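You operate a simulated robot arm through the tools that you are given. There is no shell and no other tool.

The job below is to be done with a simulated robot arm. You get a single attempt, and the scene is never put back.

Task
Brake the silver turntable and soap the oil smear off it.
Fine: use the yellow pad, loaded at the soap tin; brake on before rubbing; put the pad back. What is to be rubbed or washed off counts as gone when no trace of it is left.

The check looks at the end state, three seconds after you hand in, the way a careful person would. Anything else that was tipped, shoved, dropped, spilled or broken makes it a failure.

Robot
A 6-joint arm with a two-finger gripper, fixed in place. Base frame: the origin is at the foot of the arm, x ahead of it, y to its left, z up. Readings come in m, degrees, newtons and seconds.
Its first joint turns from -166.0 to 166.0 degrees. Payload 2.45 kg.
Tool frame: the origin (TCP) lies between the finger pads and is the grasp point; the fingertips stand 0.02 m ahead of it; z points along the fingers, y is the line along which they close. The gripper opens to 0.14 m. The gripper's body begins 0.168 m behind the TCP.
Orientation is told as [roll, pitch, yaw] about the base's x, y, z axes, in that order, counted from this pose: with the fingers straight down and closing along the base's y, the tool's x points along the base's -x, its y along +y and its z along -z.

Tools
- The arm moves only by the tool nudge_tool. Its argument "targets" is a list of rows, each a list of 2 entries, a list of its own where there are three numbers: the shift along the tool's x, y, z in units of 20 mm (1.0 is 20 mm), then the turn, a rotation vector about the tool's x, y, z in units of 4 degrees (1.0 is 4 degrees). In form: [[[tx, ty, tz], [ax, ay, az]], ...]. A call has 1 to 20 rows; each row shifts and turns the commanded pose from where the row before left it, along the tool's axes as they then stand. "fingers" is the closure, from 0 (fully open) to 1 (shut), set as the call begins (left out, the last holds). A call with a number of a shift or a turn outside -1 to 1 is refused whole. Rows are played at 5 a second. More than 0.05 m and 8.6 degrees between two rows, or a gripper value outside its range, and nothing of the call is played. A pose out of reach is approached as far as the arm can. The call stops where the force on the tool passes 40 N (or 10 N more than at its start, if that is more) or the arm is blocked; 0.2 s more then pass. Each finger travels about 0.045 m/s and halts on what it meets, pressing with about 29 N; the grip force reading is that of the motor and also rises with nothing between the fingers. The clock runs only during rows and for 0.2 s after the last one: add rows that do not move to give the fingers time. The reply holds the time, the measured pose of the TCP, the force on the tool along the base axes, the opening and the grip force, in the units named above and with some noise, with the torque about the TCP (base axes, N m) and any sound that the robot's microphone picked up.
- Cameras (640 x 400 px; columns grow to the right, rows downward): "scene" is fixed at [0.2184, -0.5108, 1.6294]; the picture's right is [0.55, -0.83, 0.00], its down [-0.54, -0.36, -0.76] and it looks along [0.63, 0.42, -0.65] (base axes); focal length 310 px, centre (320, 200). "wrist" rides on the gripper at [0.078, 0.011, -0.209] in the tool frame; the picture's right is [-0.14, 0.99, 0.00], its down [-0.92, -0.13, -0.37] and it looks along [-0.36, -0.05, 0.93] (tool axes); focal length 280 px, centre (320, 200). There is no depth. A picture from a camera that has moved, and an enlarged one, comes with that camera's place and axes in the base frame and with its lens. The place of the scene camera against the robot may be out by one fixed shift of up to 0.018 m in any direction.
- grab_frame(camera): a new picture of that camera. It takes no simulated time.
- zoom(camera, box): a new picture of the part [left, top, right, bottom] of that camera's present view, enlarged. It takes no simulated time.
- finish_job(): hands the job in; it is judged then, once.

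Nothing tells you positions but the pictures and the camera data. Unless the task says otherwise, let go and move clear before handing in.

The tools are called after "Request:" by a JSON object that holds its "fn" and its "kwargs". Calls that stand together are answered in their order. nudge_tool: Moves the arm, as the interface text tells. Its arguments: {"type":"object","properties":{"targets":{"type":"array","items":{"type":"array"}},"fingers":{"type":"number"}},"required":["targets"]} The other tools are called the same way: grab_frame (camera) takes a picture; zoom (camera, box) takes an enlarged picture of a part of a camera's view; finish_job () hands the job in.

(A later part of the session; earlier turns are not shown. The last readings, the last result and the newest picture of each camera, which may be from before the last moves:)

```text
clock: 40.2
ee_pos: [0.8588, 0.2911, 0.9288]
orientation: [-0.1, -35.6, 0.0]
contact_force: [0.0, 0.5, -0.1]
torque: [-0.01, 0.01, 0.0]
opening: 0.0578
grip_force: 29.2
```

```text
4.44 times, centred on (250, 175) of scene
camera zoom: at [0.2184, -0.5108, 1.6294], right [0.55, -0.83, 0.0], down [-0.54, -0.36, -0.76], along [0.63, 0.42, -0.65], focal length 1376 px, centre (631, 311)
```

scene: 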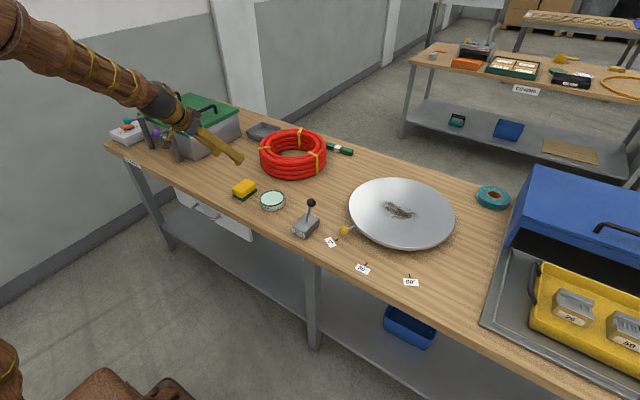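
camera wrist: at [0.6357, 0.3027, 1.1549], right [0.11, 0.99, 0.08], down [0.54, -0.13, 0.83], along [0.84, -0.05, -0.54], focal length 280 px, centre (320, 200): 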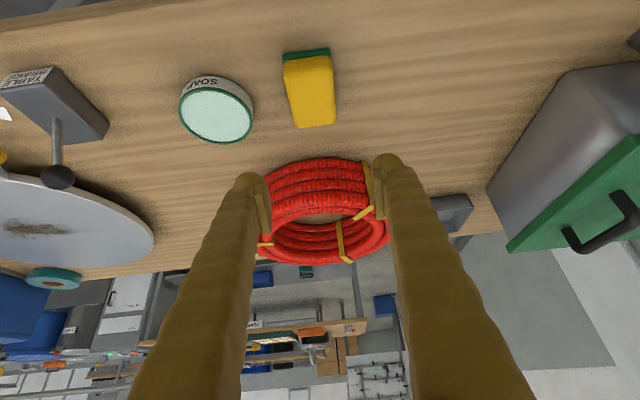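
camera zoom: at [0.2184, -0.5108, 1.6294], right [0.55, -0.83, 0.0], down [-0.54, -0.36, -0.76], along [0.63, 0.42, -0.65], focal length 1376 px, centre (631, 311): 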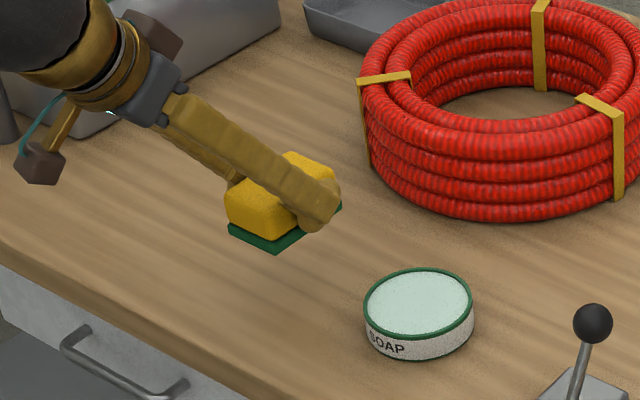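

The green layer is part of the pad and it lifted cleanly. The tin centre is about (0.871, 0.160), rim near z 0.85. I'll carry the pad above the tin.

Request:
{"fn": "nudge_tool", "kwargs": {"targets": [[[-0.056, -0.82, 0.04], [0, 0, 0]], [[-0.056, -0.82, 0.04], [0, 0, 0]], [[-0.056, -0.82, 0.04], [0, 0, 0]], [[-0.056, -0.82, 0.04], [0, 0, 0]], [[-0.056, -0.82, 0.04], [0, 0, 0]], [[-0.056, -0.82, 0.04], [0, 0, 0]], [[-0.056, -0.82, 0.04], [0, 0, 0]], [[-0.056, -0.82, 0.04], [0, 0, 0]], [[0, 0, 0], [0, 0, 0]]]}}

Request:
{"fn": "zoom", "kwargs": {"camera": "wrist", "box": [200, 60, 440, 240]}}

Request:
{"fn": "zoom", "kwargs": {"camera": "scene", "box": [230, 150, 310, 220]}}

```text
clock: 42.2
ee_pos: [0.8711, 0.1592, 0.9283]
orientation: [0.1, -35.5, 0.0]
contact_force: [-0.3, -0.1, -1.1]
torque: [-0.01, 0.02, -0.04]
opening: 0.0579
grip_force: 28.7
```

```text
2.22 times, centred on (320, 150) of wrist
camera zoom: at [0.6879, 0.1708, 1.0522], right [0.11, 0.99, 0.08], down [0.54, -0.13, 0.83], along [0.84, -0.05, -0.54], focal length 623 px, centre (320, 311)
```

zoom: 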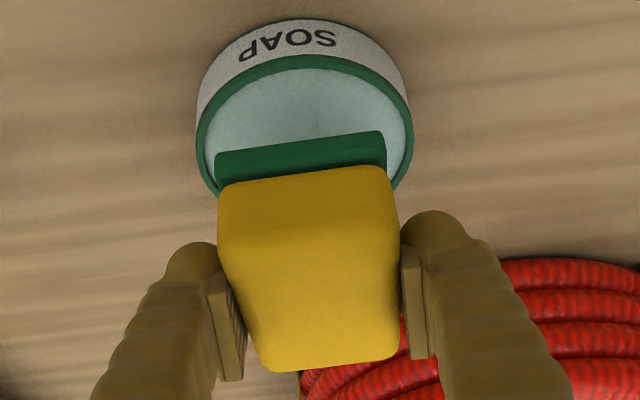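

```text
5.71 times, centred on (270, 185) of scene
camera zoom: at [0.2184, -0.5108, 1.6294], right [0.55, -0.83, 0.0], down [-0.54, -0.36, -0.76], along [0.63, 0.42, -0.65], focal length 1770 px, centre (606, 286)
```

zoom: 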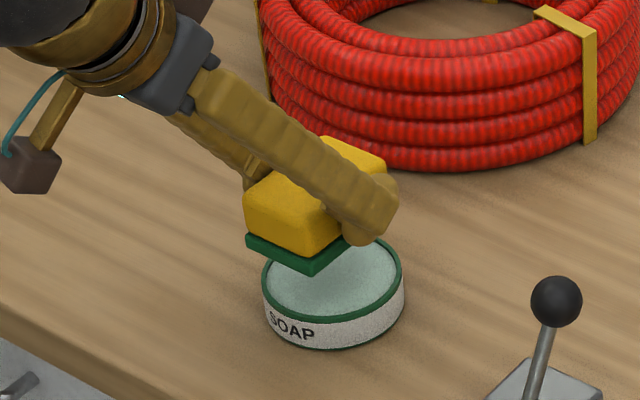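

The pad is centred over the tin. I'll descend close, then creep down to contact.

Request:
{"fn": "nudge_tool", "kwargs": {"targets": [[[0.218, 0.01, 0.305], [0, 0, 0]], [[0.218, 0, 0.305], [0, 0, 0]], [[0.218, 0, 0.305], [0, 0, 0]], [[0.218, 0, 0.305], [0, 0, 0]], [[0.0582, 0, 0.0814], [0, 0, 0]], [[0.0582, 0, 0.0814], [0, 0, 0]], [[0, 0, 0], [0, 0, 0]]]}}

Request:
{"fn": "zoom", "kwargs": {"camera": "scene", "box": [230, 150, 310, 220]}}

```text
clock: 43.8
ee_pos: [0.8699, 0.159, 0.8932]
orientation: [0.0, -35.4, -0.1]
contact_force: [0.4, -0.6, -1.4]
torque: [0.02, 0.02, -0.02]
opening: 0.0579
grip_force: 29.0
```

```text
5.71 times, centred on (270, 185) of scene
camera zoom: at [0.2184, -0.5108, 1.6294], right [0.55, -0.83, 0.0], down [-0.54, -0.36, -0.76], along [0.63, 0.42, -0.65], focal length 1770 px, centre (606, 286)
```

zoom: 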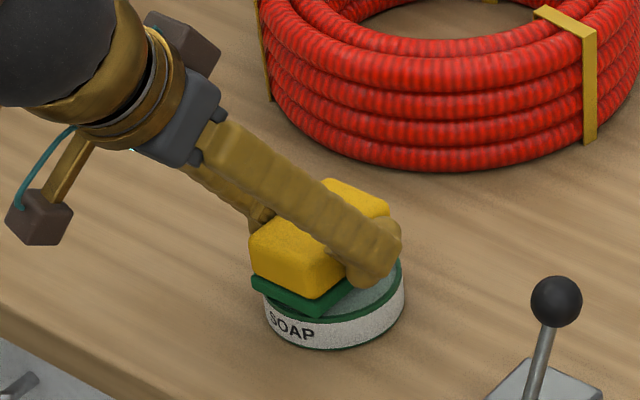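

Still no contact, only a few millimetres left. I'll creep down 1 mm per row.

Request:
{"fn": "nudge_tool", "kwargs": {"targets": [[[0.0291, 0, 0.0407], [0, 0, 0]], [[0.0291, 0, 0.0407], [0, 0, 0]], [[0.0291, 0, 0.0407], [0, 0, 0]], [[0, 0, 0], [0, 0, 0]]]}}

Request:
{"fn": "nudge_tool", "kwargs": {"targets": [[[0.0291, 0, 0.0407], [0, 0, 0]], [[0.0291, 0, 0.0407], [0, 0, 0]], [[0, 0, 0], [0, 0, 0]]]}}

Request:
{"fn": "zoom", "kwargs": {"camera": "scene", "box": [230, 150, 310, 220]}}

```text
clock: 44.8
ee_pos: [0.8717, 0.1601, 0.8909]
orientation: [0.0, -35.4, 0.0]
contact_force: [-0.5, 0.4, -0.6]
torque: [-0.04, -0.02, 0.0]
opening: 0.0578
grip_force: 29.2
```

```text
clock: 45.6
ee_pos: [0.8714, 0.1611, 0.8891]
orientation: [0.0, -35.5, 0.1]
contact_force: [0.0, -0.9, -0.3]
torque: [-0.05, 0.0, 0.04]
opening: 0.0578
grip_force: 28.8
```

```text
5.71 times, centred on (270, 185) of scene
camera zoom: at [0.2184, -0.5108, 1.6294], right [0.55, -0.83, 0.0], down [-0.54, -0.36, -0.76], along [0.63, 0.42, -0.65], focal length 1770 px, centre (606, 286)
```

zoom: 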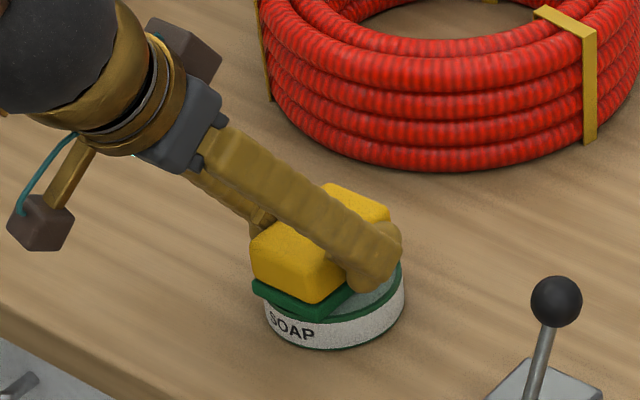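

No contact force yet; I'll continue creeping down.

Request:
{"fn": "nudge_tool", "kwargs": {"targets": [[[0.0291, 0, 0.0407], [0, 0, 0]], [[0.0291, 0, 0.0407], [0, 0, 0]], [[0, 0, 0], [0, 0, 0]]]}}

Request:
{"fn": "nudge_tool", "kwargs": {"targets": [[[0.0291, 0, 0.0407], [0, 0, 0]], [[0.0291, 0, 0.0407], [0, 0, 0]], [[0, 0, 0], [0, 0, 0]]]}}

Request:
{"fn": "zoom", "kwargs": {"camera": "wrist", "box": [200, 60, 440, 240]}}

```text
clock: 46.4
ee_pos: [0.8711, 0.1605, 0.8872]
orientation: [-0.1, -35.7, -0.1]
contact_force: [-2.0, 1.2, 7.2]
torque: [0.21, 0.23, 0.02]
opening: 0.0578
grip_force: 29.0
```

```text
clock: 47.2
ee_pos: [0.8709, 0.1599, 0.8877]
orientation: [0.0, -35.7, 0.0]
contact_force: [0.5, -1.5, 35.1]
torque: [0.18, 0.67, 0.02]
opening: 0.0578
grip_force: 28.8
```

```text
2.22 times, centred on (320, 150) of wrist
camera zoom: at [0.6873, 0.1711, 1.0104], right [0.11, 0.99, 0.08], down [0.53, -0.13, 0.84], along [0.84, -0.05, -0.54], focal length 623 px, centre (320, 311)
```

zoom: 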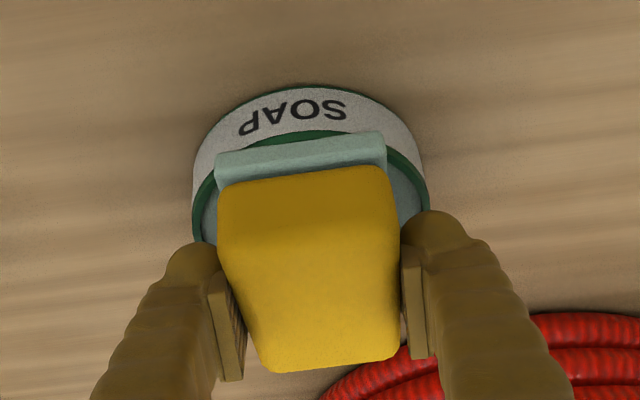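

The pad's underside has turned pale, so it is soaped. I'll lift straight off the tin.

Request:
{"fn": "nudge_tool", "kwargs": {"targets": [[[-0.1, 0, -0.14], [0, 0, 0]], [[-0.3, 0, -0.42], [0, 0, 0]], [[-0.56, 0, -0.785], [0, 0, 0]], [[-0.56, 0, -0.785], [0, 0, 0]], [[-0.56, 0, -0.785], [0, 0, 0]], [[-0.56, 0, -0.785], [0, 0, 0]], [[-0.56, 0, -0.785], [0, 0, 0]], [[-0.56, 0, -0.785], [0, 0, 0]], [[-0.56, 0, -0.785], [0, 0, 0]], [[0, 0, 0], [0, 0, 0]]]}}

Request:
{"fn": "zoom", "kwargs": {"camera": "scene", "box": [220, 120, 340, 240]}}

Request:
{"fn": "grab_frame", "kwargs": {"camera": "wrist"}}

```text
clock: 49.4
ee_pos: [0.8711, 0.1589, 1.0338]
orientation: [0.0, -35.5, 0.0]
contact_force: [0.1, 0.5, -0.5]
torque: [0.01, 0.03, 0.02]
opening: 0.0576
grip_force: 29.4
```

```text
3.33 times, centred on (280, 180) of scene
camera zoom: at [0.2184, -0.5108, 1.6294], right [0.55, -0.83, 0.0], down [-0.54, -0.36, -0.76], along [0.63, 0.42, -0.65], focal length 1032 px, centre (453, 267)
```

zoom: 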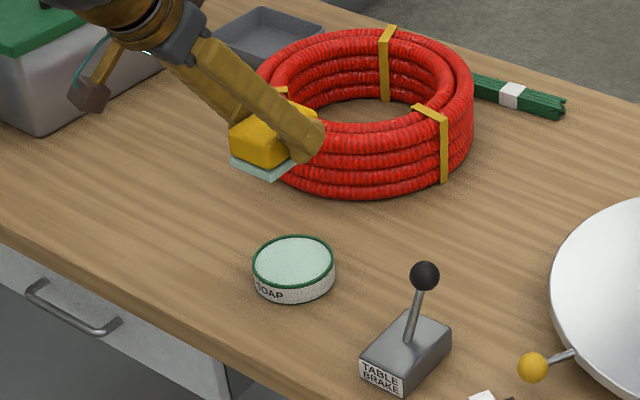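

```text
taken
camera wrist: at [0.6881, 0.1705, 1.1583], right [0.11, 0.99, 0.08], down [0.54, -0.13, 0.83], along [0.84, -0.05, -0.54], focal length 280 px, centre (320, 200)
```

wrist: 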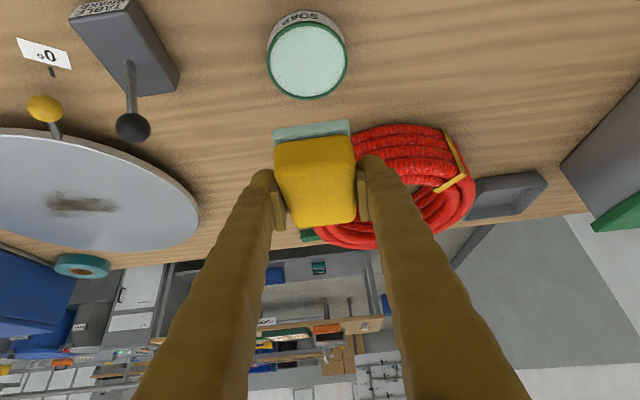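

The pad is soaped and the tin undisturbed. I'll carry the pad over the turntable, starting near the smear's left (+y) end, staying high.

Request:
{"fn": "nudge_tool", "kwargs": {"targets": [[[-0.427, -0.997, 0.305], [0, 0, 0]], [[-0.427, -0.997, 0.305], [0, 0, 0]], [[-0.427, -0.997, 0.305], [0, 0, 0]], [[-0.427, -0.997, 0.305], [0, 0, 0]], [[-0.427, -0.997, 0.305], [0, 0, 0]], [[-0.427, -0.997, 0.305], [0, 0, 0]], [[-0.427, -0.997, 0.305], [0, 0, 0]], [[-0.427, -0.997, 0.305], [0, 0, 0]], [[-0.427, -0.997, 0.305], [0, 0, 0]], [[-0.427, -0.997, 0.305], [0, 0, 0]], [[-0.427, -0.997, 0.305], [0, 0, 0]], [[-0.427, -0.997, 0.305], [0, 0, 0]], [[-0.427, -0.997, 0.305], [0, 0, 0]], [[-0.427, -0.997, 0.305], [0, 0, 0]], [[-0.427, -0.997, 0.305], [0, 0, 0]], [[-0.427, -0.997, 0.305], [0, 0, 0]], [[-0.427, -0.997, 0.305], [0, 0, 0]], [[-0.427, -0.997, 0.305], [0, 0, 0]], [[0, 0, 0], [0, 0, 0]]]}}

Request:
{"fn": "grab_frame", "kwargs": {"camera": "wrist"}}

Request:
{"fn": "zoom", "kwargs": {"camera": "scene", "box": [320, 140, 480, 260]}}

```text
clock: 53.4
ee_pos: [1.0604, -0.198, 1.0344]
orientation: [0.0, -35.4, -0.1]
contact_force: [0.6, 0.1, -1.0]
torque: [0.03, 0.01, -0.03]
opening: 0.0581
grip_force: 28.8
```

```text
taken
camera wrist: at [0.8764, -0.1877, 1.1588], right [0.11, 0.99, 0.08], down [0.54, -0.13, 0.83], along [0.84, -0.05, -0.54], focal length 280 px, centre (320, 200)
```

wrist: 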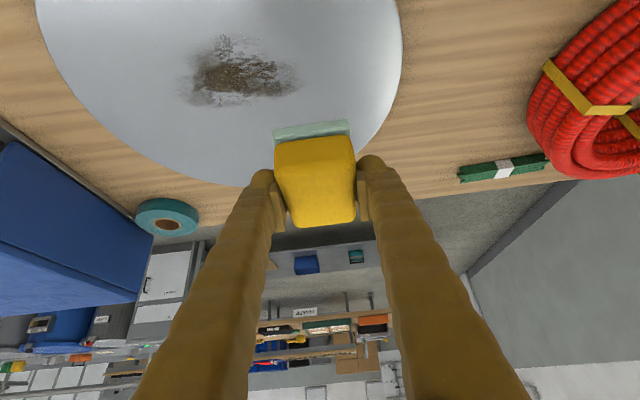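

```text
3.33 times, centred on (400, 200) of scene
camera zoom: at [0.2184, -0.5108, 1.6294], right [0.55, -0.83, 0.0], down [-0.54, -0.36, -0.76], along [0.63, 0.42, -0.65], focal length 1032 px, centre (53, 200)
```

zoom: 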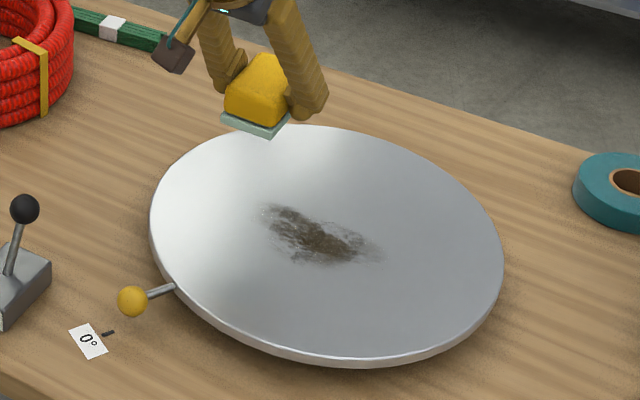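

The smear spans about x 1.02–1.108, y -0.356 to -0.21. I'll descend to just above the plate, then creep to contact.

Request:
{"fn": "nudge_tool", "kwargs": {"targets": [[[0.533, 0, 0.746], [0, 0, 0]], [[0.533, 0, 0.746], [0, 0, 0]], [[0.533, 0, 0.746], [0, 0, 0]], [[0.533, 0, 0.746], [0, 0, 0]], [[0.533, 0, 0.746], [0, 0, 0]], [[0.533, 0, 0.746], [0, 0, 0]], [[0, 0, 0], [0, 0, 0]]]}}

Request:
{"fn": "zoom", "kwargs": {"camera": "scene", "box": [340, 150, 460, 240]}}

```text
clock: 55.0
ee_pos: [1.057, -0.1982, 0.9231]
orientation: [0.0, -35.5, 0.0]
contact_force: [-0.2, -0.6, -0.7]
torque: [0.01, -0.02, 0.0]
opening: 0.0576
grip_force: 29.6
```

```text
4.44 times, centred on (400, 195) of scene
camera zoom: at [0.2184, -0.5108, 1.6294], right [0.55, -0.83, 0.0], down [-0.54, -0.36, -0.76], along [0.63, 0.42, -0.65], focal length 1376 px, centre (-36, 222)
```

zoom: 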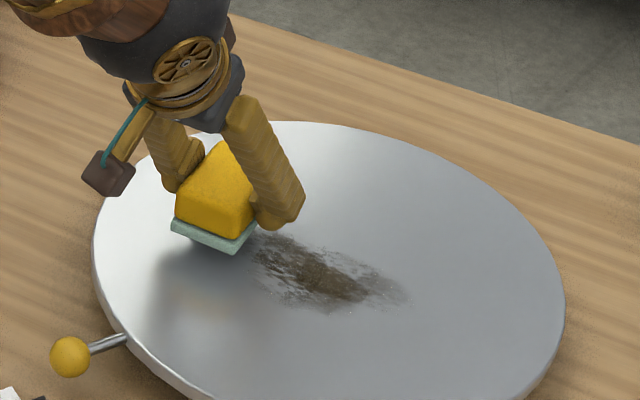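

Now creeping down in 2 mm steps.

Request:
{"fn": "nudge_tool", "kwargs": {"targets": [[[0.0582, 0, 0.0814], [0, 0, 0]], [[0.0582, 0, 0.0814], [0, 0, 0]], [[0.0582, 0, 0.0814], [0, 0, 0]], [[0.0582, 0, 0.0814], [0, 0, 0]], [[0.0582, 0, 0.0814], [0, 0, 0]], [[0, 0, 0], [0, 0, 0]]]}}

Request:
{"fn": "nudge_tool", "kwargs": {"targets": [[[0.0582, 0, 0.0814], [0, 0, 0]], [[0.0582, 0, 0.0814], [0, 0, 0]], [[0, 0, 0], [0, 0, 0]]]}}

Request:
{"fn": "nudge_tool", "kwargs": {"targets": [[[0.0582, 0, 0.0814], [0, 0, 0]], [[0, 0, 0], [0, 0, 0]]]}}

Request:
{"fn": "zoom", "kwargs": {"camera": "scene", "box": [340, 150, 460, 240]}}

```text
clock: 56.4
ee_pos: [1.0574, -0.1989, 0.9144]
orientation: [0.0, -35.5, 0.0]
contact_force: [0.6, -0.5, -1.4]
torque: [0.01, 0.02, -0.02]
opening: 0.0576
grip_force: 29.3
```

```text
clock: 57.2
ee_pos: [1.0572, -0.2002, 0.9105]
orientation: [0.0, -35.5, -0.1]
contact_force: [0.4, 0.3, 0.2]
torque: [0.02, 0.02, -0.03]
opening: 0.0579
grip_force: 28.8
```

```text
clock: 57.8
ee_pos: [1.0573, -0.2001, 0.9074]
orientation: [0.0, -35.6, 0.0]
contact_force: [-1.1, 0.8, -0.6]
torque: [-0.03, -0.01, -0.05]
opening: 0.0575
grip_force: 28.8
```

```text
4.44 times, centred on (400, 195) of scene
camera zoom: at [0.2184, -0.5108, 1.6294], right [0.55, -0.83, 0.0], down [-0.54, -0.36, -0.76], along [0.63, 0.42, -0.65], focal length 1376 px, centre (-36, 222)
```

zoom: 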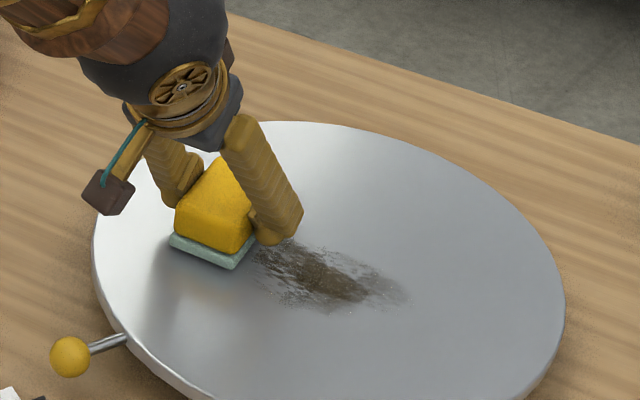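

Still no contact; I'll continue down carefully.

Request:
{"fn": "nudge_tool", "kwargs": {"targets": [[[0.0582, 0, 0.0814], [0, 0, 0]], [[0.0582, 0, 0.0814], [0, 0, 0]], [[0, 0, 0], [0, 0, 0]]]}}

Request:
{"fn": "nudge_tool", "kwargs": {"targets": [[[0.0582, 0, 0.0814], [0, 0, 0]], [[0, 0, 0], [0, 0, 0]]]}}

Request:
{"fn": "nudge_tool", "kwargs": {"targets": [[[0.0291, 0, 0.0407], [0, 0, 0]], [[0, 0, 0], [0, 0, 0]]]}}

Request:
{"fn": "nudge_tool", "kwargs": {"targets": [[[0.0291, 0, 0.0407], [0, 0, 0]], [[0, 0, 0], [0, 0, 0]]]}}

```text
clock: 58.6
ee_pos: [1.0576, -0.1985, 0.9027]
orientation: [0.0, -35.6, 0.1]
contact_force: [-0.3, -0.5, -0.3]
torque: [-0.02, 0.02, 0.0]
opening: 0.0576
grip_force: 28.2
```

```text
clock: 59.2
ee_pos: [1.0577, -0.1989, 0.9036]
orientation: [0.0, -35.6, 0.0]
contact_force: [0.6, 1.5, 4.1]
torque: [0.06, 0.19, -0.04]
opening: 0.0576
grip_force: 28.9
```

```text
clock: 59.8
ee_pos: [1.0578, -0.1982, 0.9018]
orientation: [0.1, -35.6, 0.0]
contact_force: [-3.4, 1.2, 20.9]
torque: [0.05, 0.46, 0.01]
opening: 0.058
grip_force: 29.4
```

```text
clock: 60.4
ee_pos: [1.0583, -0.1985, 0.9016]
orientation: [-0.1, -35.8, 0.0]
contact_force: [1.9, -1.8, 37.4]
torque: [-0.03, 0.77, -0.01]
opening: 0.058
grip_force: 28.8
```

The pad touches the plate at a TCP height of about 0.902. I'll ease to roughly 15 N and make the first stroke along -y.

Request:
{"fn": "nudge_tool", "kwargs": {"targets": [[[-0.038, 0, -0.053], [0, 0, 0]], [[0, -0.4, 0], [0, 0, 0]], [[0, -0.4, 0], [0, 0, 0]], [[0, -0.4, 0], [0, 0, 0]], [[0, 0, 0], [0, 0, 0]]]}}

Request:
{"fn": "zoom", "kwargs": {"camera": "scene", "box": [320, 150, 480, 260]}}

```text
clock: 61.6
ee_pos: [1.0583, -0.2226, 0.9013]
orientation: [0.0, -35.4, 0.0]
contact_force: [-1.7, 19.5, 35.2]
torque: [0.06, 0.86, -0.29]
opening: 0.0579
grip_force: 29.1
```

```text
3.64 times, centred on (400, 205) of scene
camera zoom: at [0.2184, -0.5108, 1.6294], right [0.55, -0.83, 0.0], down [-0.54, -0.36, -0.76], along [0.63, 0.42, -0.65], focal length 1126 px, centre (29, 182)
```

zoom: 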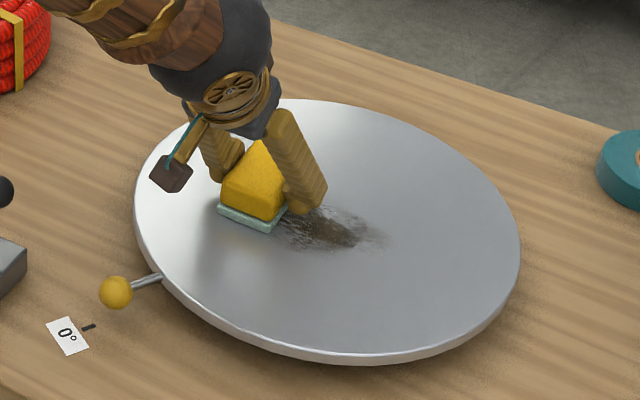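

The handle hasn't moved, so the brake holds. Force is a bit high; I'll ease up slightly and carry on with the stroke.

Request:
{"fn": "nudge_tool", "kwargs": {"targets": [[[-0.038, 0, -0.053], [0, 0, 0]], [[0, 0, 0], [0, 0, 0]]]}}

Request:
{"fn": "nudge_tool", "kwargs": {"targets": [[[0, -0.4, 0], [0, 0, 0]], [[0, -0.4, 0], [0, 0, 0]], [[0, -0.4, 0], [0, 0, 0]], [[0, -0.4, 0], [0, 0, 0]], [[0, 0, 0], [0, 0, 0]]]}}

Request:
{"fn": "zoom", "kwargs": {"camera": "scene", "box": [320, 150, 480, 260]}}

```text
clock: 62.2
ee_pos: [1.057, -0.2219, 0.901]
orientation: [0.0, -35.5, 0.1]
contact_force: [-0.7, 5.4, 15.8]
torque: [-0.21, 0.33, -0.07]
opening: 0.0579
grip_force: 29.3
```

```text
clock: 63.4
ee_pos: [1.0573, -0.2532, 0.9017]
orientation: [0.0, -35.5, 0.1]
contact_force: [-0.1, -1.4, 1.4]
torque: [-0.07, 0.07, 0.03]
opening: 0.058
grip_force: 29.0
```

```text
3.64 times, centred on (400, 205) of scene
camera zoom: at [0.2184, -0.5108, 1.6294], right [0.55, -0.83, 0.0], down [-0.54, -0.36, -0.76], along [0.63, 0.42, -0.65], focal length 1126 px, centre (29, 182)
```

zoom: 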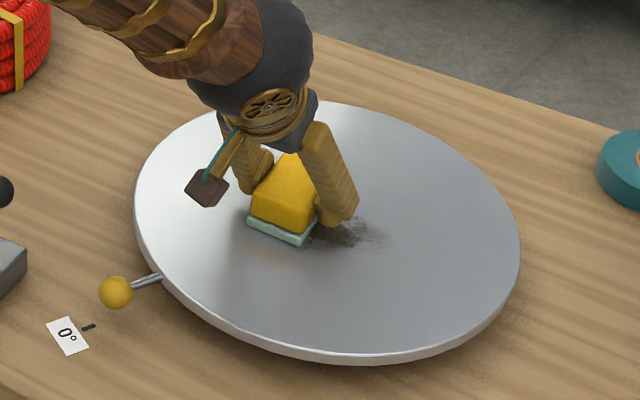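

The smear disappears behind the pad. Contact is now light, so I'll press about 0.8 mm lower and continue.

Request:
{"fn": "nudge_tool", "kwargs": {"targets": [[[0.0233, 0, 0.0326], [0, 0, 0]], [[0, -0.4, 0], [0, 0, 0]], [[0, -0.4, 0], [0, 0, 0]], [[0, 0, 0], [0, 0, 0]]]}}

Request:
{"fn": "nudge_tool", "kwargs": {"targets": [[[0, -0.4, 0], [0, 0, 0]], [[0, -0.4, 0], [0, 0, 0]], [[0, 0, 0], [0, 0, 0]]]}}

Request:
{"fn": "zoom", "kwargs": {"camera": "scene", "box": [320, 150, 480, 260]}}

```text
clock: 64.4
ee_pos: [1.0581, -0.2689, 0.9016]
orientation: [0.0, -35.6, 0.0]
contact_force: [0.3, 8.2, 14.0]
torque: [-0.09, 0.31, -0.08]
opening: 0.0579
grip_force: 28.6
```

```text
clock: 65.2
ee_pos: [1.059, -0.2865, 0.9016]
orientation: [0.0, -35.6, 0.0]
contact_force: [-0.4, 10.1, 17.6]
torque: [-0.19, 0.43, -0.05]
opening: 0.0581
grip_force: 29.2
```

```text
3.64 times, centred on (400, 205) of scene
camera zoom: at [0.2184, -0.5108, 1.6294], right [0.55, -0.83, 0.0], down [-0.54, -0.36, -0.76], along [0.63, 0.42, -0.65], focal length 1126 px, centre (29, 182)
```

zoom: 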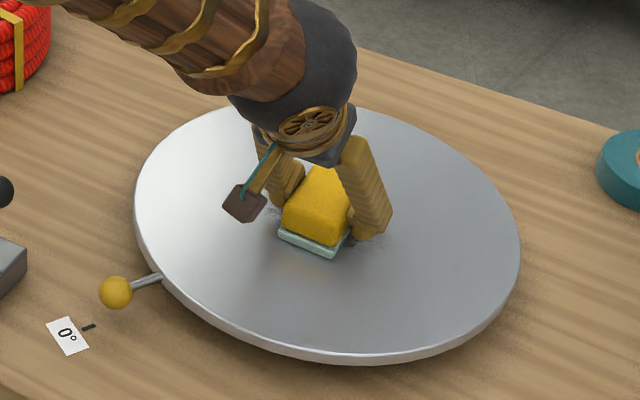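

Force is around 17 N and the smear is coming off. I'll continue the stroke to about y=-0.37.

Request:
{"fn": "nudge_tool", "kwargs": {"targets": [[[0, -0.4, 0], [0, 0, 0]], [[0, -0.4, 0], [0, 0, 0]], [[0, -0.4, 0], [0, 0, 0]], [[0, -0.4, 0], [0, 0, 0]], [[0, -0.4, 0], [0, 0, 0]], [[0, 0, 0], [0, 0, 0]]]}}

Request:
{"fn": "nudge_tool", "kwargs": {"targets": [[[0, -0.4, 0], [0, 0, 0]], [[0, -0.4, 0], [0, 0, 0]], [[0, -0.4, 0], [0, 0, 0]], [[0, -0.4, 0], [0, 0, 0]], [[0, -0.4, 0], [0, 0, 0]], [[0, 0, 0], [0, 0, 0]]]}}

Request:
{"fn": "zoom", "kwargs": {"camera": "scene", "box": [320, 150, 480, 260]}}

Request:
{"fn": "grab_frame", "kwargs": {"camera": "wrist"}}

```text
clock: 66.6
ee_pos: [1.0566, -0.3264, 0.9008]
orientation: [0.0, -35.5, -0.1]
contact_force: [-0.1, 3.4, 9.7]
torque: [-0.13, 0.29, -0.06]
opening: 0.0579
grip_force: 29.3
```

```text
clock: 68.0
ee_pos: [1.0576, -0.3667, 0.9014]
orientation: [0.0, -35.4, 0.0]
contact_force: [0.6, 2.7, 7.6]
torque: [-0.12, 0.18, 0.0]
opening: 0.0579
grip_force: 28.9
```

```text
3.64 times, centred on (400, 205) of scene
camera zoom: at [0.2184, -0.5108, 1.6294], right [0.55, -0.83, 0.0], down [-0.54, -0.36, -0.76], along [0.63, 0.42, -0.65], focal length 1126 px, centre (29, 182)
```

zoom: 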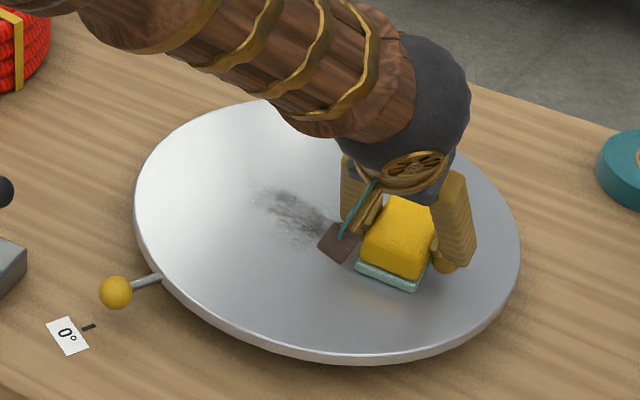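

```text
taken
camera wrist: at [0.8736, -0.3553, 1.0252], right [0.11, 0.99, 0.08], down [0.53, -0.13, 0.84], along [0.84, -0.05, -0.54], focal length 280 px, centre (320, 200)
```

wrist: 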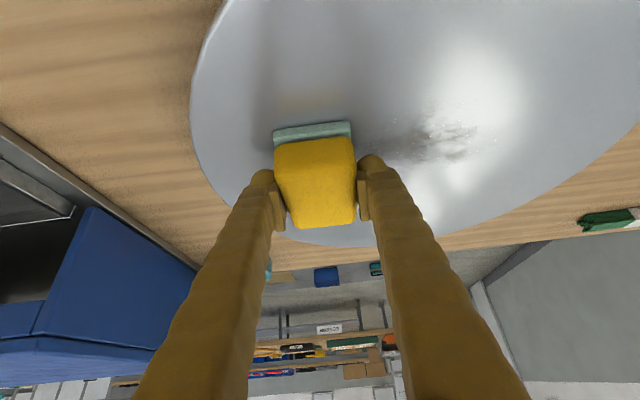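

The smear has faded substantially but needs more passes. I'll press a touch more and stroke back along +y.

Request:
{"fn": "nudge_tool", "kwargs": {"targets": [[[0.0146, 0, 0.0204], [0, 0, 0]], [[0, 0.4, 0], [0, 0, 0]], [[0, 0.4, 0], [0, 0, 0]], [[0, 0.4, 0], [0, 0, 0]], [[0, 0.4, 0], [0, 0, 0]], [[0, 0.4, 0], [0, 0, 0]], [[0, 0.4, 0], [0, 0, 0]], [[0, 0.4, 0], [0, 0, 0]], [[0, 0.4, 0], [0, 0, 0]], [[0, 0.4, 0], [0, 0, 0]], [[0, 0.4, 0], [0, 0, 0]], [[0, 0, 0], [0, 0, 0]]]}}

Request:
{"fn": "nudge_tool", "kwargs": {"targets": [[[0, 0.4, 0], [0, 0, 0]], [[0, 0.4, 0], [0, 0, 0]], [[0, 0.4, 0], [0, 0, 0]], [[0, 0.4, 0], [0, 0, 0]], [[0, 0.4, 0], [0, 0, 0]], [[0, 0.4, 0], [0, 0, 0]], [[0, 0.4, 0], [0, 0, 0]], [[0, 0.4, 0], [0, 0, 0]], [[0, 0.4, 0], [0, 0, 0]], [[0, 0.4, 0], [0, 0, 0]], [[0, 0.4, 0], [0, 0, 0]], [[0, 0, 0], [0, 0, 0]]]}}

Request:
{"fn": "zoom", "kwargs": {"camera": "scene", "box": [320, 150, 480, 260]}}

Request:
{"fn": "grab_frame", "kwargs": {"camera": "wrist"}}

```text
clock: 70.6
ee_pos: [1.0579, -0.286, 0.9013]
orientation: [0.0, -35.4, -0.1]
contact_force: [-1.0, -1.3, 3.4]
torque: [0.01, 0.1, 0.02]
opening: 0.0581
grip_force: 29.1
```

```text
clock: 73.2
ee_pos: [1.0576, -0.1973, 0.9004]
orientation: [0.1, -35.5, 0.0]
contact_force: [0.1, -3.4, 7.8]
torque: [0.04, 0.15, 0.01]
opening: 0.0583
grip_force: 29.1
```

```text
3.64 times, centred on (400, 205) of scene
camera zoom: at [0.2184, -0.5108, 1.6294], right [0.55, -0.83, 0.0], down [-0.54, -0.36, -0.76], along [0.63, 0.42, -0.65], focal length 1126 px, centre (29, 182)
```

zoom: 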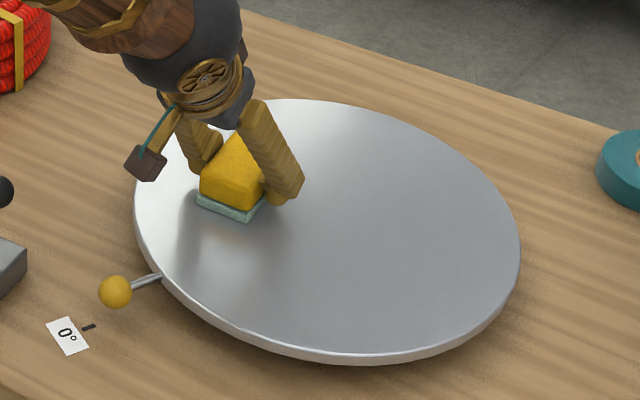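

```text
taken
camera wrist: at [0.8749, -0.1865, 1.0247], right [0.11, 0.99, 0.08], down [0.54, -0.13, 0.83], along [0.84, -0.05, -0.54], focal length 280 px, centre (320, 200)
```

wrist: 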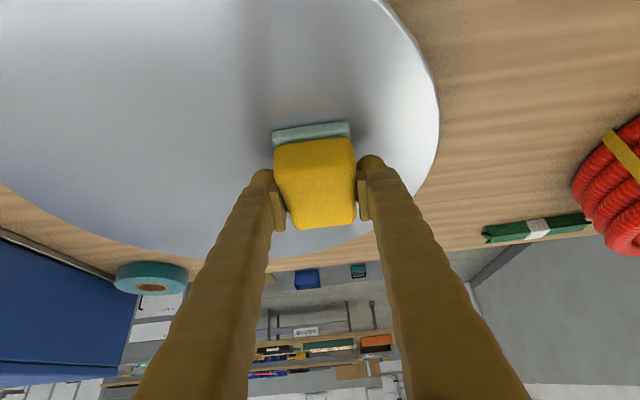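

The smear looks gone after the return stroke. I'll inspect closely for faint traces.

Request:
{"fn": "zoom", "kwargs": {"camera": "scene", "box": [365, 180, 445, 235]}}

Request:
{"fn": "zoom", "kwargs": {"camera": "wrist", "box": [40, 20, 290, 190]}}

```text
7.27 times, centred on (405, 208) of scene
camera zoom: at [0.2184, -0.5108, 1.6294], right [0.55, -0.83, 0.0], down [-0.54, -0.36, -0.76], along [0.63, 0.42, -0.65], focal length 2252 px, centre (-298, 146)
```

zoom: 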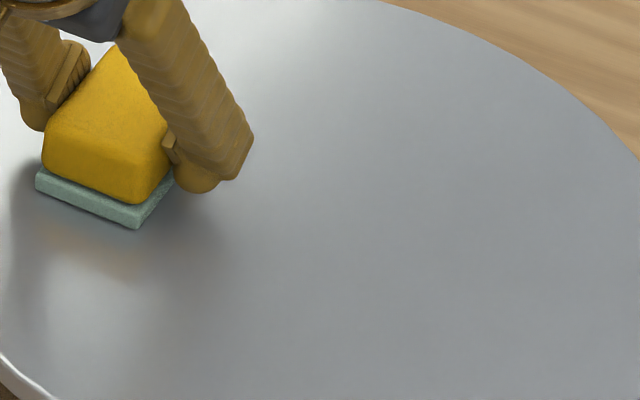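

```text
2.35 times, centred on (165, 105) of wrist
camera zoom: at [0.8749, -0.1865, 1.0247], right [0.11, 0.99, 0.08], down [0.54, -0.13, 0.83], along [0.84, -0.05, -0.54], focal length 660 px, centre (685, 424)
```

zoom: 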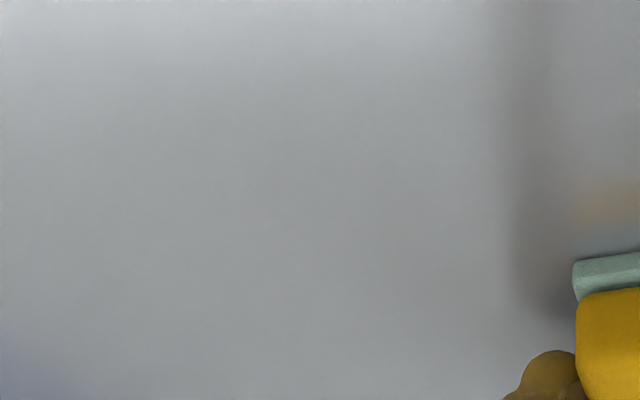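

It looks clean, but to be thorough I'll run one more pair of passes on slightly farther and nearer lanes.

Request:
{"fn": "nudge_tool", "kwargs": {"targets": [[[-0.298, 0, 0.213], [0, 0, 0]], [[-0.298, 0, 0.213], [0, 0, 0]], [[-0.298, 0, 0.213], [0, 0, 0]], [[0, -0.4, 0], [0, 0, 0]], [[0, -0.4, 0], [0, 0, 0]], [[0, -0.4, 0], [0, 0, 0]], [[0, -0.4, 0], [0, 0, 0]], [[0, -0.4, 0], [0, 0, 0]], [[0, -0.4, 0], [0, 0, 0]], [[0, 0, 0], [0, 0, 0]]]}}

Request:
{"fn": "nudge_tool", "kwargs": {"targets": [[[0, -0.4, 0], [0, 0, 0]], [[0, -0.4, 0], [0, 0, 0]], [[0, -0.4, 0], [0, 0, 0]], [[0, -0.4, 0], [0, 0, 0]], [[0, -0.4, 0], [0, 0, 0]], [[0, -0.4, 0], [0, 0, 0]], [[0, -0.4, 0], [0, 0, 0]], [[0, -0.4, 0], [0, 0, 0]], [[0, 0, 0], [0, 0, 0]]]}}

```text
clock: 75.4
ee_pos: [1.08, -0.2465, 0.9004]
orientation: [0.0, -35.5, 0.1]
contact_force: [-2.3, 1.9, 2.1]
torque: [0.04, 0.07, -0.03]
opening: 0.058
grip_force: 29.1
```

```text
clock: 77.4
ee_pos: [1.0802, -0.3107, 0.9006]
orientation: [0.1, -35.5, 0.1]
contact_force: [0.7, -0.2, 2.6]
torque: [-0.03, 0.05, 0.0]
opening: 0.0577
grip_force: 28.7
```

Contact is light; I'll press 0.4 mm more, finish this lane, then come back along a nearer lane.

Request:
{"fn": "nudge_tool", "kwargs": {"targets": [[[0.0116, 0, 0.0163], [0, 0, 0]], [[0, -0.4, 0], [0, 0, 0]], [[0, -0.4, 0], [0, 0, 0]], [[0, -0.4, 0], [0, 0, 0]], [[0, -0.4, 0], [0, 0, 0]], [[0, -0.4, 0], [0, 0, 0]], [[0, -0.4, 0], [0, 0, 0]], [[0, -0.4, 0], [0, 0, 0]], [[0, 0, 0], [0, 0, 0]]]}}

Request:
{"fn": "nudge_tool", "kwargs": {"targets": [[[0.366, 0, -0.262], [0, 0, 0]], [[0.366, 0, -0.262], [0, 0, 0]], [[0.366, 0, -0.262], [0, 0, 0]], [[0.366, 0, -0.262], [0, 0, 0]], [[0.366, 0, -0.262], [0, 0, 0]], [[0, 0, 0], [0, 0, 0]]]}}

Request:
{"fn": "nudge_tool", "kwargs": {"targets": [[[0, 0.4, 0], [0, 0, 0]], [[0, 0.4, 0], [0, 0, 0]], [[0, 0.4, 0], [0, 0, 0]], [[0, 0.4, 0], [0, 0, 0]], [[0, 0.4, 0], [0, 0, 0]], [[0, 0.4, 0], [0, 0, 0]], [[0, 0.4, 0], [0, 0, 0]], [[0, 0.4, 0], [0, 0, 0]], [[0, 0.4, 0], [0, 0, 0]], [[0, 0.4, 0], [0, 0, 0]], [[0, 0, 0], [0, 0, 0]]]}}

```text
clock: 79.4
ee_pos: [1.0805, -0.3661, 0.9007]
orientation: [0.1, -35.6, 0.0]
contact_force: [-0.2, 7.8, 10.7]
torque: [0.15, 0.23, -0.11]
opening: 0.0581
grip_force: 28.8
```

```text
clock: 80.8
ee_pos: [1.0358, -0.3656, 0.9002]
orientation: [0.1, -35.5, 0.0]
contact_force: [2.7, 0.1, 7.8]
torque: [-0.03, 0.26, 0.02]
opening: 0.0584
grip_force: 28.7
```

```text
clock: 83.2
ee_pos: [1.0358, -0.2858, 0.9002]
orientation: [0.0, -35.5, 0.0]
contact_force: [1.5, -2.2, 6.9]
torque: [0.07, 0.16, 0.02]
opening: 0.0582
grip_force: 29.2
```

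Request:
{"fn": "nudge_tool", "kwargs": {"targets": [[[0, 0.4, 0], [0, 0, 0]], [[0, 0.4, 0], [0, 0, 0]], [[0, 0.4, 0], [0, 0, 0]], [[0, 0.4, 0], [0, 0, 0]], [[0, 0.4, 0], [0, 0, 0]], [[0, 0.4, 0], [0, 0, 0]], [[0, 0.4, 0], [0, 0, 0]], [[0, 0.4, 0], [0, 0, 0]], [[0, 0.4, 0], [0, 0, 0]], [[0, 0.4, 0], [0, 0, 0]], [[0, 0.4, 0], [0, 0, 0]], [[0, 0, 0], [0, 0, 0]]]}}

Request:
{"fn": "nudge_tool", "kwargs": {"targets": [[[-0.15, 0, -0.21], [0, 0, 0]], [[-0.56, 0, -0.785], [0, 0, 0]], [[-0.56, 0, -0.785], [0, 0, 0]], [[-0.56, 0, -0.785], [0, 0, 0]], [[-0.56, 0, -0.785], [0, 0, 0]], [[-0.56, 0, -0.785], [0, 0, 0]], [[-0.56, 0, -0.785], [0, 0, 0]], [[0, 0, 0], [0, 0, 0]]]}}

Request:
{"fn": "zoom", "kwargs": {"camera": "scene", "box": [320, 150, 480, 260]}}

Request:
{"fn": "grab_frame", "kwargs": {"camera": "wrist"}}

```text
clock: 85.8
ee_pos: [1.035, -0.1988, 0.9002]
orientation: [-0.1, -35.6, -0.1]
contact_force: [0.2, 0.1, 0.0]
torque: [-0.01, 0.02, 0.01]
opening: 0.058
grip_force: 28.8
```

```text
clock: 87.6
ee_pos: [1.0364, -0.198, 1.021]
orientation: [0.0, -35.5, 0.0]
contact_force: [-0.5, 0.4, -0.3]
torque: [0.01, 0.0, -0.03]
opening: 0.058
grip_force: 28.8
```

```text
3.64 times, centred on (400, 205) of scene
camera zoom: at [0.2184, -0.5108, 1.6294], right [0.55, -0.83, 0.0], down [-0.54, -0.36, -0.76], along [0.63, 0.42, -0.65], focal length 1126 px, centre (29, 182)
```

zoom: 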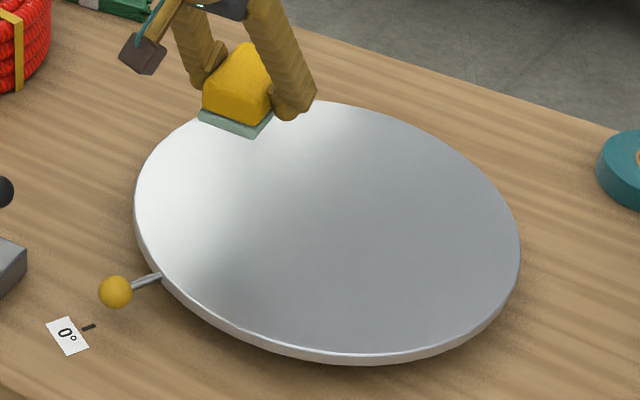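

```text
taken
camera wrist: at [0.8519, -0.1877, 1.1453], right [0.11, 0.99, 0.08], down [0.54, -0.13, 0.83], along [0.84, -0.05, -0.54], focal length 280 px, centre (320, 200)
```

wrist: 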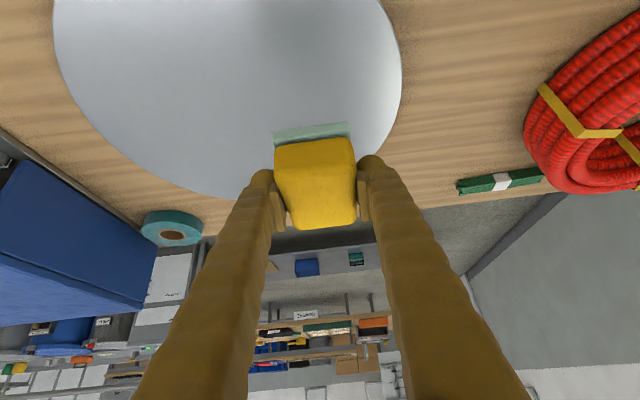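

The plate looks clean with the pad lifted away. A closer look to confirm.

Request:
{"fn": "zoom", "kwargs": {"camera": "scene", "box": [370, 185, 450, 240]}}

Request:
{"fn": "zoom", "kwargs": {"camera": "wrist", "box": [140, 10, 340, 140]}}

Request:
{"fn": "zoom", "kwargs": {"camera": "scene", "box": [345, 170, 425, 225]}}

```text
7.27 times, centred on (410, 212) of scene
camera zoom: at [0.2184, -0.5108, 1.6294], right [0.55, -0.83, 0.0], down [-0.54, -0.36, -0.76], along [0.63, 0.42, -0.65], focal length 2252 px, centre (-334, 109)
```

zoom: 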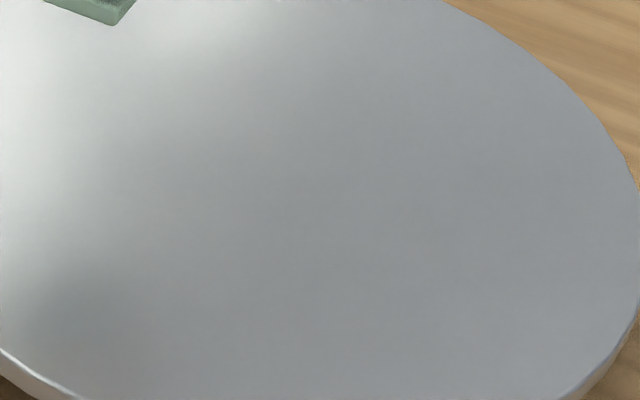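

```text
3.08 times, centred on (240, 75) of wrist
camera zoom: at [0.8519, -0.1877, 1.1453], right [0.11, 0.99, 0.08], down [0.54, -0.13, 0.83], along [0.84, -0.05, -0.54], focal length 863 px, centre (566, 585)
```

zoom: 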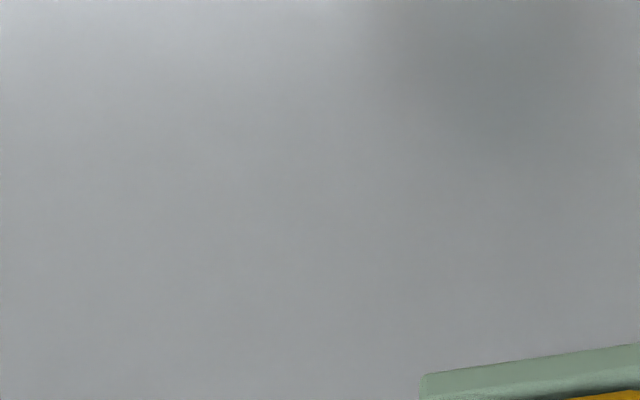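

```text
7.27 times, centred on (385, 198) of scene
camera zoom: at [0.2184, -0.5108, 1.6294], right [0.55, -0.83, 0.0], down [-0.54, -0.36, -0.76], along [0.63, 0.42, -0.65], focal length 2252 px, centre (-153, 218)
```

zoom: 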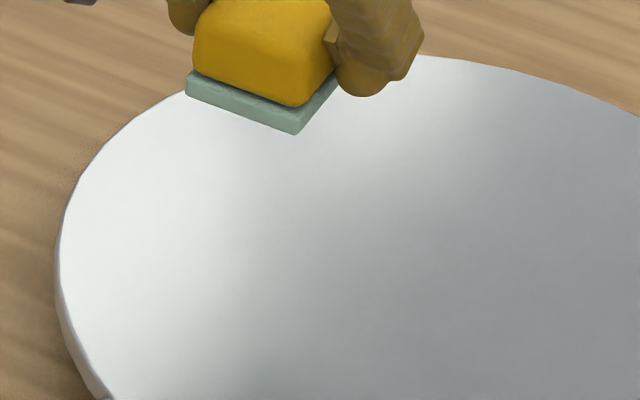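

No trace is left and the handle is still at 0°. Now I'll carry the pad back to its original spot.

Request:
{"fn": "nudge_tool", "kwargs": {"targets": [[[-0.58, 0, -0.81], [0, 0, 0]], [[0.554, 0.95, -0.396], [0, 0, 0]], [[0.554, 0.95, -0.396], [0, 0, 0]], [[0.554, 0.95, -0.396], [0, 0, 0]], [[0.554, 0.95, -0.396], [0, 0, 0]], [[0.554, 0.95, -0.396], [0, 0, 0]], [[0.554, 0.95, -0.396], [0, 0, 0]], [[0.554, 0.95, -0.396], [0, 0, 0]], [[0.554, 0.95, -0.396], [0, 0, 0]], [[0.554, 0.95, -0.396], [0, 0, 0]], [[0.554, 0.95, -0.396], [0, 0, 0]], [[0.554, 0.95, -0.396], [0, 0, 0]], [[0.554, 0.95, -0.396], [0, 0, 0]], [[0.554, 0.95, -0.396], [0, 0, 0]], [[0, 0, 0], [0, 0, 0]]]}}

Request:
{"fn": "nudge_tool", "kwargs": {"targets": [[[0, 0.931, 0], [0, 0, 0]], [[0, 0.931, 0], [0, 0, 0]], [[0, 0.931, 0], [0, 0, 0]], [[0, 0.931, 0], [0, 0, 0]], [[0, 0.931, 0], [0, 0, 0]], [[0, 0.931, 0], [0, 0, 0]], [[0, 0.931, 0], [0, 0, 0]], [[0, 0.931, 0], [0, 0, 0]], [[0, 0.931, 0], [0, 0, 0]], [[0, 0.931, 0], [0, 0, 0]], [[0, 0.931, 0], [0, 0, 0]], [[0, 0.931, 0], [0, 0, 0]], [[0, 0.931, 0], [0, 0, 0]], [[0, 0, 0], [0, 0, 0]]]}}

Request:
{"fn": "grab_frame", "kwargs": {"camera": "scene"}}

Request:
{"fn": "zoom", "kwargs": {"camera": "wrist", "box": [200, 60, 440, 240]}}

```text
clock: 90.8
ee_pos: [0.8575, 0.0483, 1.0413]
orientation: [-0.1, -35.4, 0.0]
contact_force: [0.9, 0.5, -0.5]
torque: [0.0, 0.05, 0.0]
opening: 0.058
grip_force: 28.6
```

```text
clock: 93.8
ee_pos: [0.8569, 0.2916, 1.0401]
orientation: [0.0, -35.5, 0.0]
contact_force: [0.6, 0.6, -0.8]
torque: [-0.02, 0.0, -0.02]
opening: 0.0579
grip_force: 29.0
```

```text
taken
```

scene: 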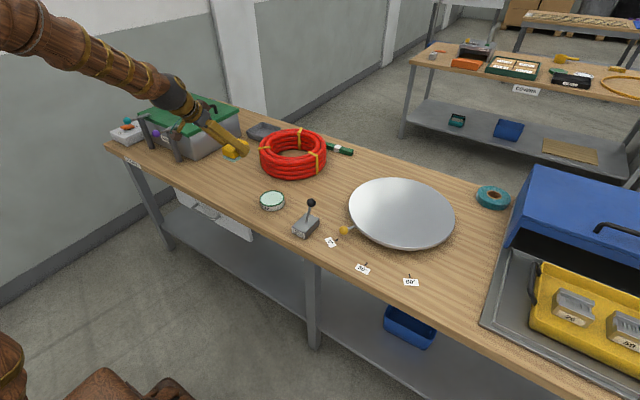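

```text
2.22 times, centred on (320, 150) of wrist
camera zoom: at [0.6737, 0.302, 1.1646], right [0.11, 0.99, 0.08], down [0.54, -0.13, 0.83], along [0.84, -0.05, -0.54], focal length 623 px, centre (320, 311)
```

zoom: 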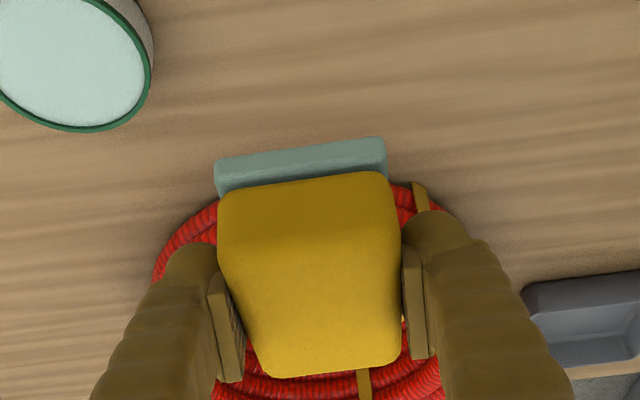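

The pad is above its home spot. I'll lower it to about 1 cm above the bench, then creep down.

Request:
{"fn": "nudge_tool", "kwargs": {"targets": [[[0.486, 0, 0.697], [0, 0, 0]], [[0.486, 0, 0.697], [0, 0, 0]], [[0.486, 0, 0.697], [0, 0, 0]], [[0.486, 0, 0.697], [0, 0, 0]], [[0.486, 0, 0.697], [0, 0, 0]], [[0.486, 0, 0.697], [0, 0, 0]], [[0.486, 0, 0.697], [0, 0, 0]], [[0.486, 0, 0.697], [0, 0, 0]], [[0.486, 0, 0.697], [0, 0, 0]], [[0.25, 0, 0.35], [0, 0, 0]], [[0, 0, 0], [0, 0, 0]]]}}

Request:
{"fn": "nudge_tool", "kwargs": {"targets": [[[0.0582, 0, 0.0814], [0, 0, 0]], [[0.0582, 0, 0.0814], [0, 0, 0]], [[0, 0, 0], [0, 0, 0]]]}}

Request:
{"fn": "zoom", "kwargs": {"camera": "scene", "box": [210, 160, 290, 220]}}

```text
clock: 96.2
ee_pos: [0.8594, 0.2921, 0.8779]
orientation: [-0.1, -35.5, 0.1]
contact_force: [-0.2, 0.4, -0.8]
torque: [-0.03, -0.01, -0.02]
opening: 0.0584
grip_force: 29.1
```

```text
clock: 97.0
ee_pos: [0.8598, 0.2912, 0.8748]
orientation: [0.0, -35.5, 0.0]
contact_force: [-0.2, -0.9, -0.3]
torque: [0.0, -0.01, -0.03]
opening: 0.0579
grip_force: 29.3
```

```text
6.67 times, centred on (250, 190) of scene
camera zoom: at [0.2184, -0.5108, 1.6294], right [0.55, -0.83, 0.0], down [-0.54, -0.36, -0.76], along [0.63, 0.42, -0.65], focal length 2064 px, centre (787, 267)
```

zoom: 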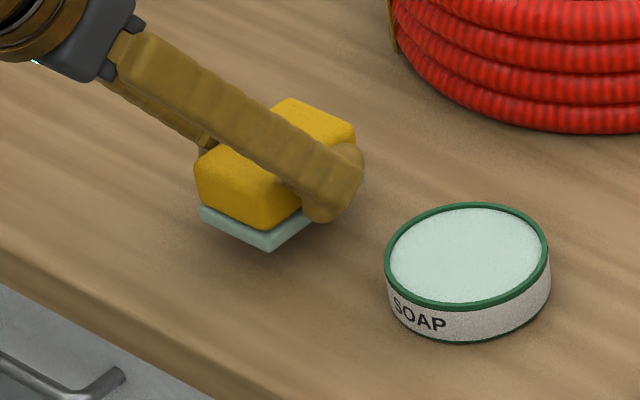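

About 14 mm to go. Continuing in small steps.

Request:
{"fn": "nudge_tool", "kwargs": {"targets": [[[0.0582, 0, 0.0814], [0, 0, 0]], [[0.0582, 0, 0.0814], [0, 0, 0]], [[0.0582, 0, 0.0814], [0, 0, 0]], [[0.0582, 0, 0.0814], [0, 0, 0]], [[0.0582, 0, 0.0814], [0, 0, 0]], [[0, 0, 0], [0, 0, 0]]]}}

Request:
{"fn": "nudge_tool", "kwargs": {"targets": [[[0.0291, 0, 0.0407], [0, 0, 0]], [[0.0291, 0, 0.0407], [0, 0, 0]], [[0, 0, 0], [0, 0, 0]]]}}

Request:
{"fn": "nudge_tool", "kwargs": {"targets": [[[0.0291, 0, 0.0407], [0, 0, 0]], [[0, 0, 0], [0, 0, 0]]]}}

Request:
{"fn": "zoom", "kwargs": {"camera": "scene", "box": [210, 160, 290, 220]}}

```text
clock: 98.4
ee_pos: [0.8593, 0.2903, 0.8666]
orientation: [0.0, -35.5, -0.1]
contact_force: [-0.5, -0.5, -0.4]
torque: [0.01, 0.01, -0.01]
opening: 0.0581
grip_force: 29.1
```

```text
clock: 99.2
ee_pos: [0.8588, 0.2916, 0.8629]
orientation: [0.0, -35.5, 0.0]
contact_force: [0.2, -0.7, -0.2]
torque: [0.0, 0.0, -0.01]
opening: 0.0581
grip_force: 29.2
```

```text
clock: 99.8
ee_pos: [0.8598, 0.2916, 0.8629]
orientation: [0.0, -35.5, 0.0]
contact_force: [-0.3, 0.6, -0.5]
torque: [0.0, -0.01, -0.02]
opening: 0.0581
grip_force: 29.0
```

```text
6.67 times, centred on (250, 190) of scene
camera zoom: at [0.2184, -0.5108, 1.6294], right [0.55, -0.83, 0.0], down [-0.54, -0.36, -0.76], along [0.63, 0.42, -0.65], focal length 2064 px, centre (787, 267)
```

zoom: 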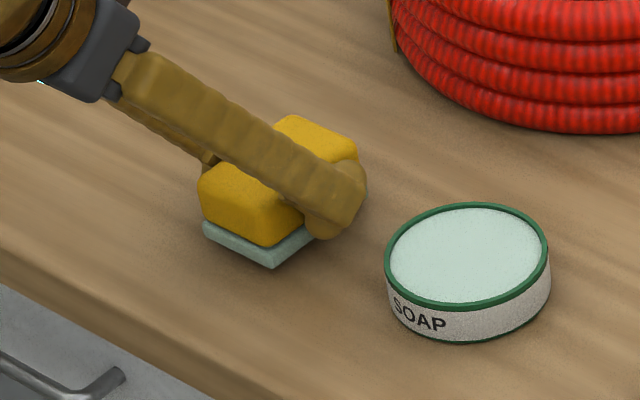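

Nearly down. A few more 1 mm steps until contact.

Request:
{"fn": "nudge_tool", "kwargs": {"targets": [[[0.0291, 0, 0.0407], [0, 0, 0]], [[0.0291, 0, 0.0407], [0, 0, 0]], [[0, 0, 0], [0, 0, 0]]]}}

Request:
{"fn": "nudge_tool", "kwargs": {"targets": [[[0.0291, 0, 0.0407], [0, 0, 0]], [[0, 0, 0], [0, 0, 0]]]}}

Request:
{"fn": "nudge_tool", "kwargs": {"targets": [[[0.0291, 0, 0.0407], [0, 0, 0]], [[0, 0, 0], [0, 0, 0]]]}}

```text
clock: 100.6
ee_pos: [0.858, 0.2911, 0.8604]
orientation: [0.0, -35.5, 0.1]
contact_force: [-0.2, -0.2, 0.4]
torque: [0.0, 0.01, -0.01]
opening: 0.0581
grip_force: 28.9
```

```text
clock: 101.2
ee_pos: [0.8587, 0.2905, 0.8593]
orientation: [0.0, -35.5, 0.0]
contact_force: [0.2, 0.4, -0.1]
torque: [-0.04, 0.03, 0.02]
opening: 0.0581
grip_force: 28.8
```

```text
clock: 101.8
ee_pos: [0.8585, 0.2897, 0.8589]
orientation: [0.0, -35.5, 0.0]
contact_force: [-2.1, 0.3, -1.4]
torque: [-0.01, -0.04, -0.01]
opening: 0.0582
grip_force: 28.8
```

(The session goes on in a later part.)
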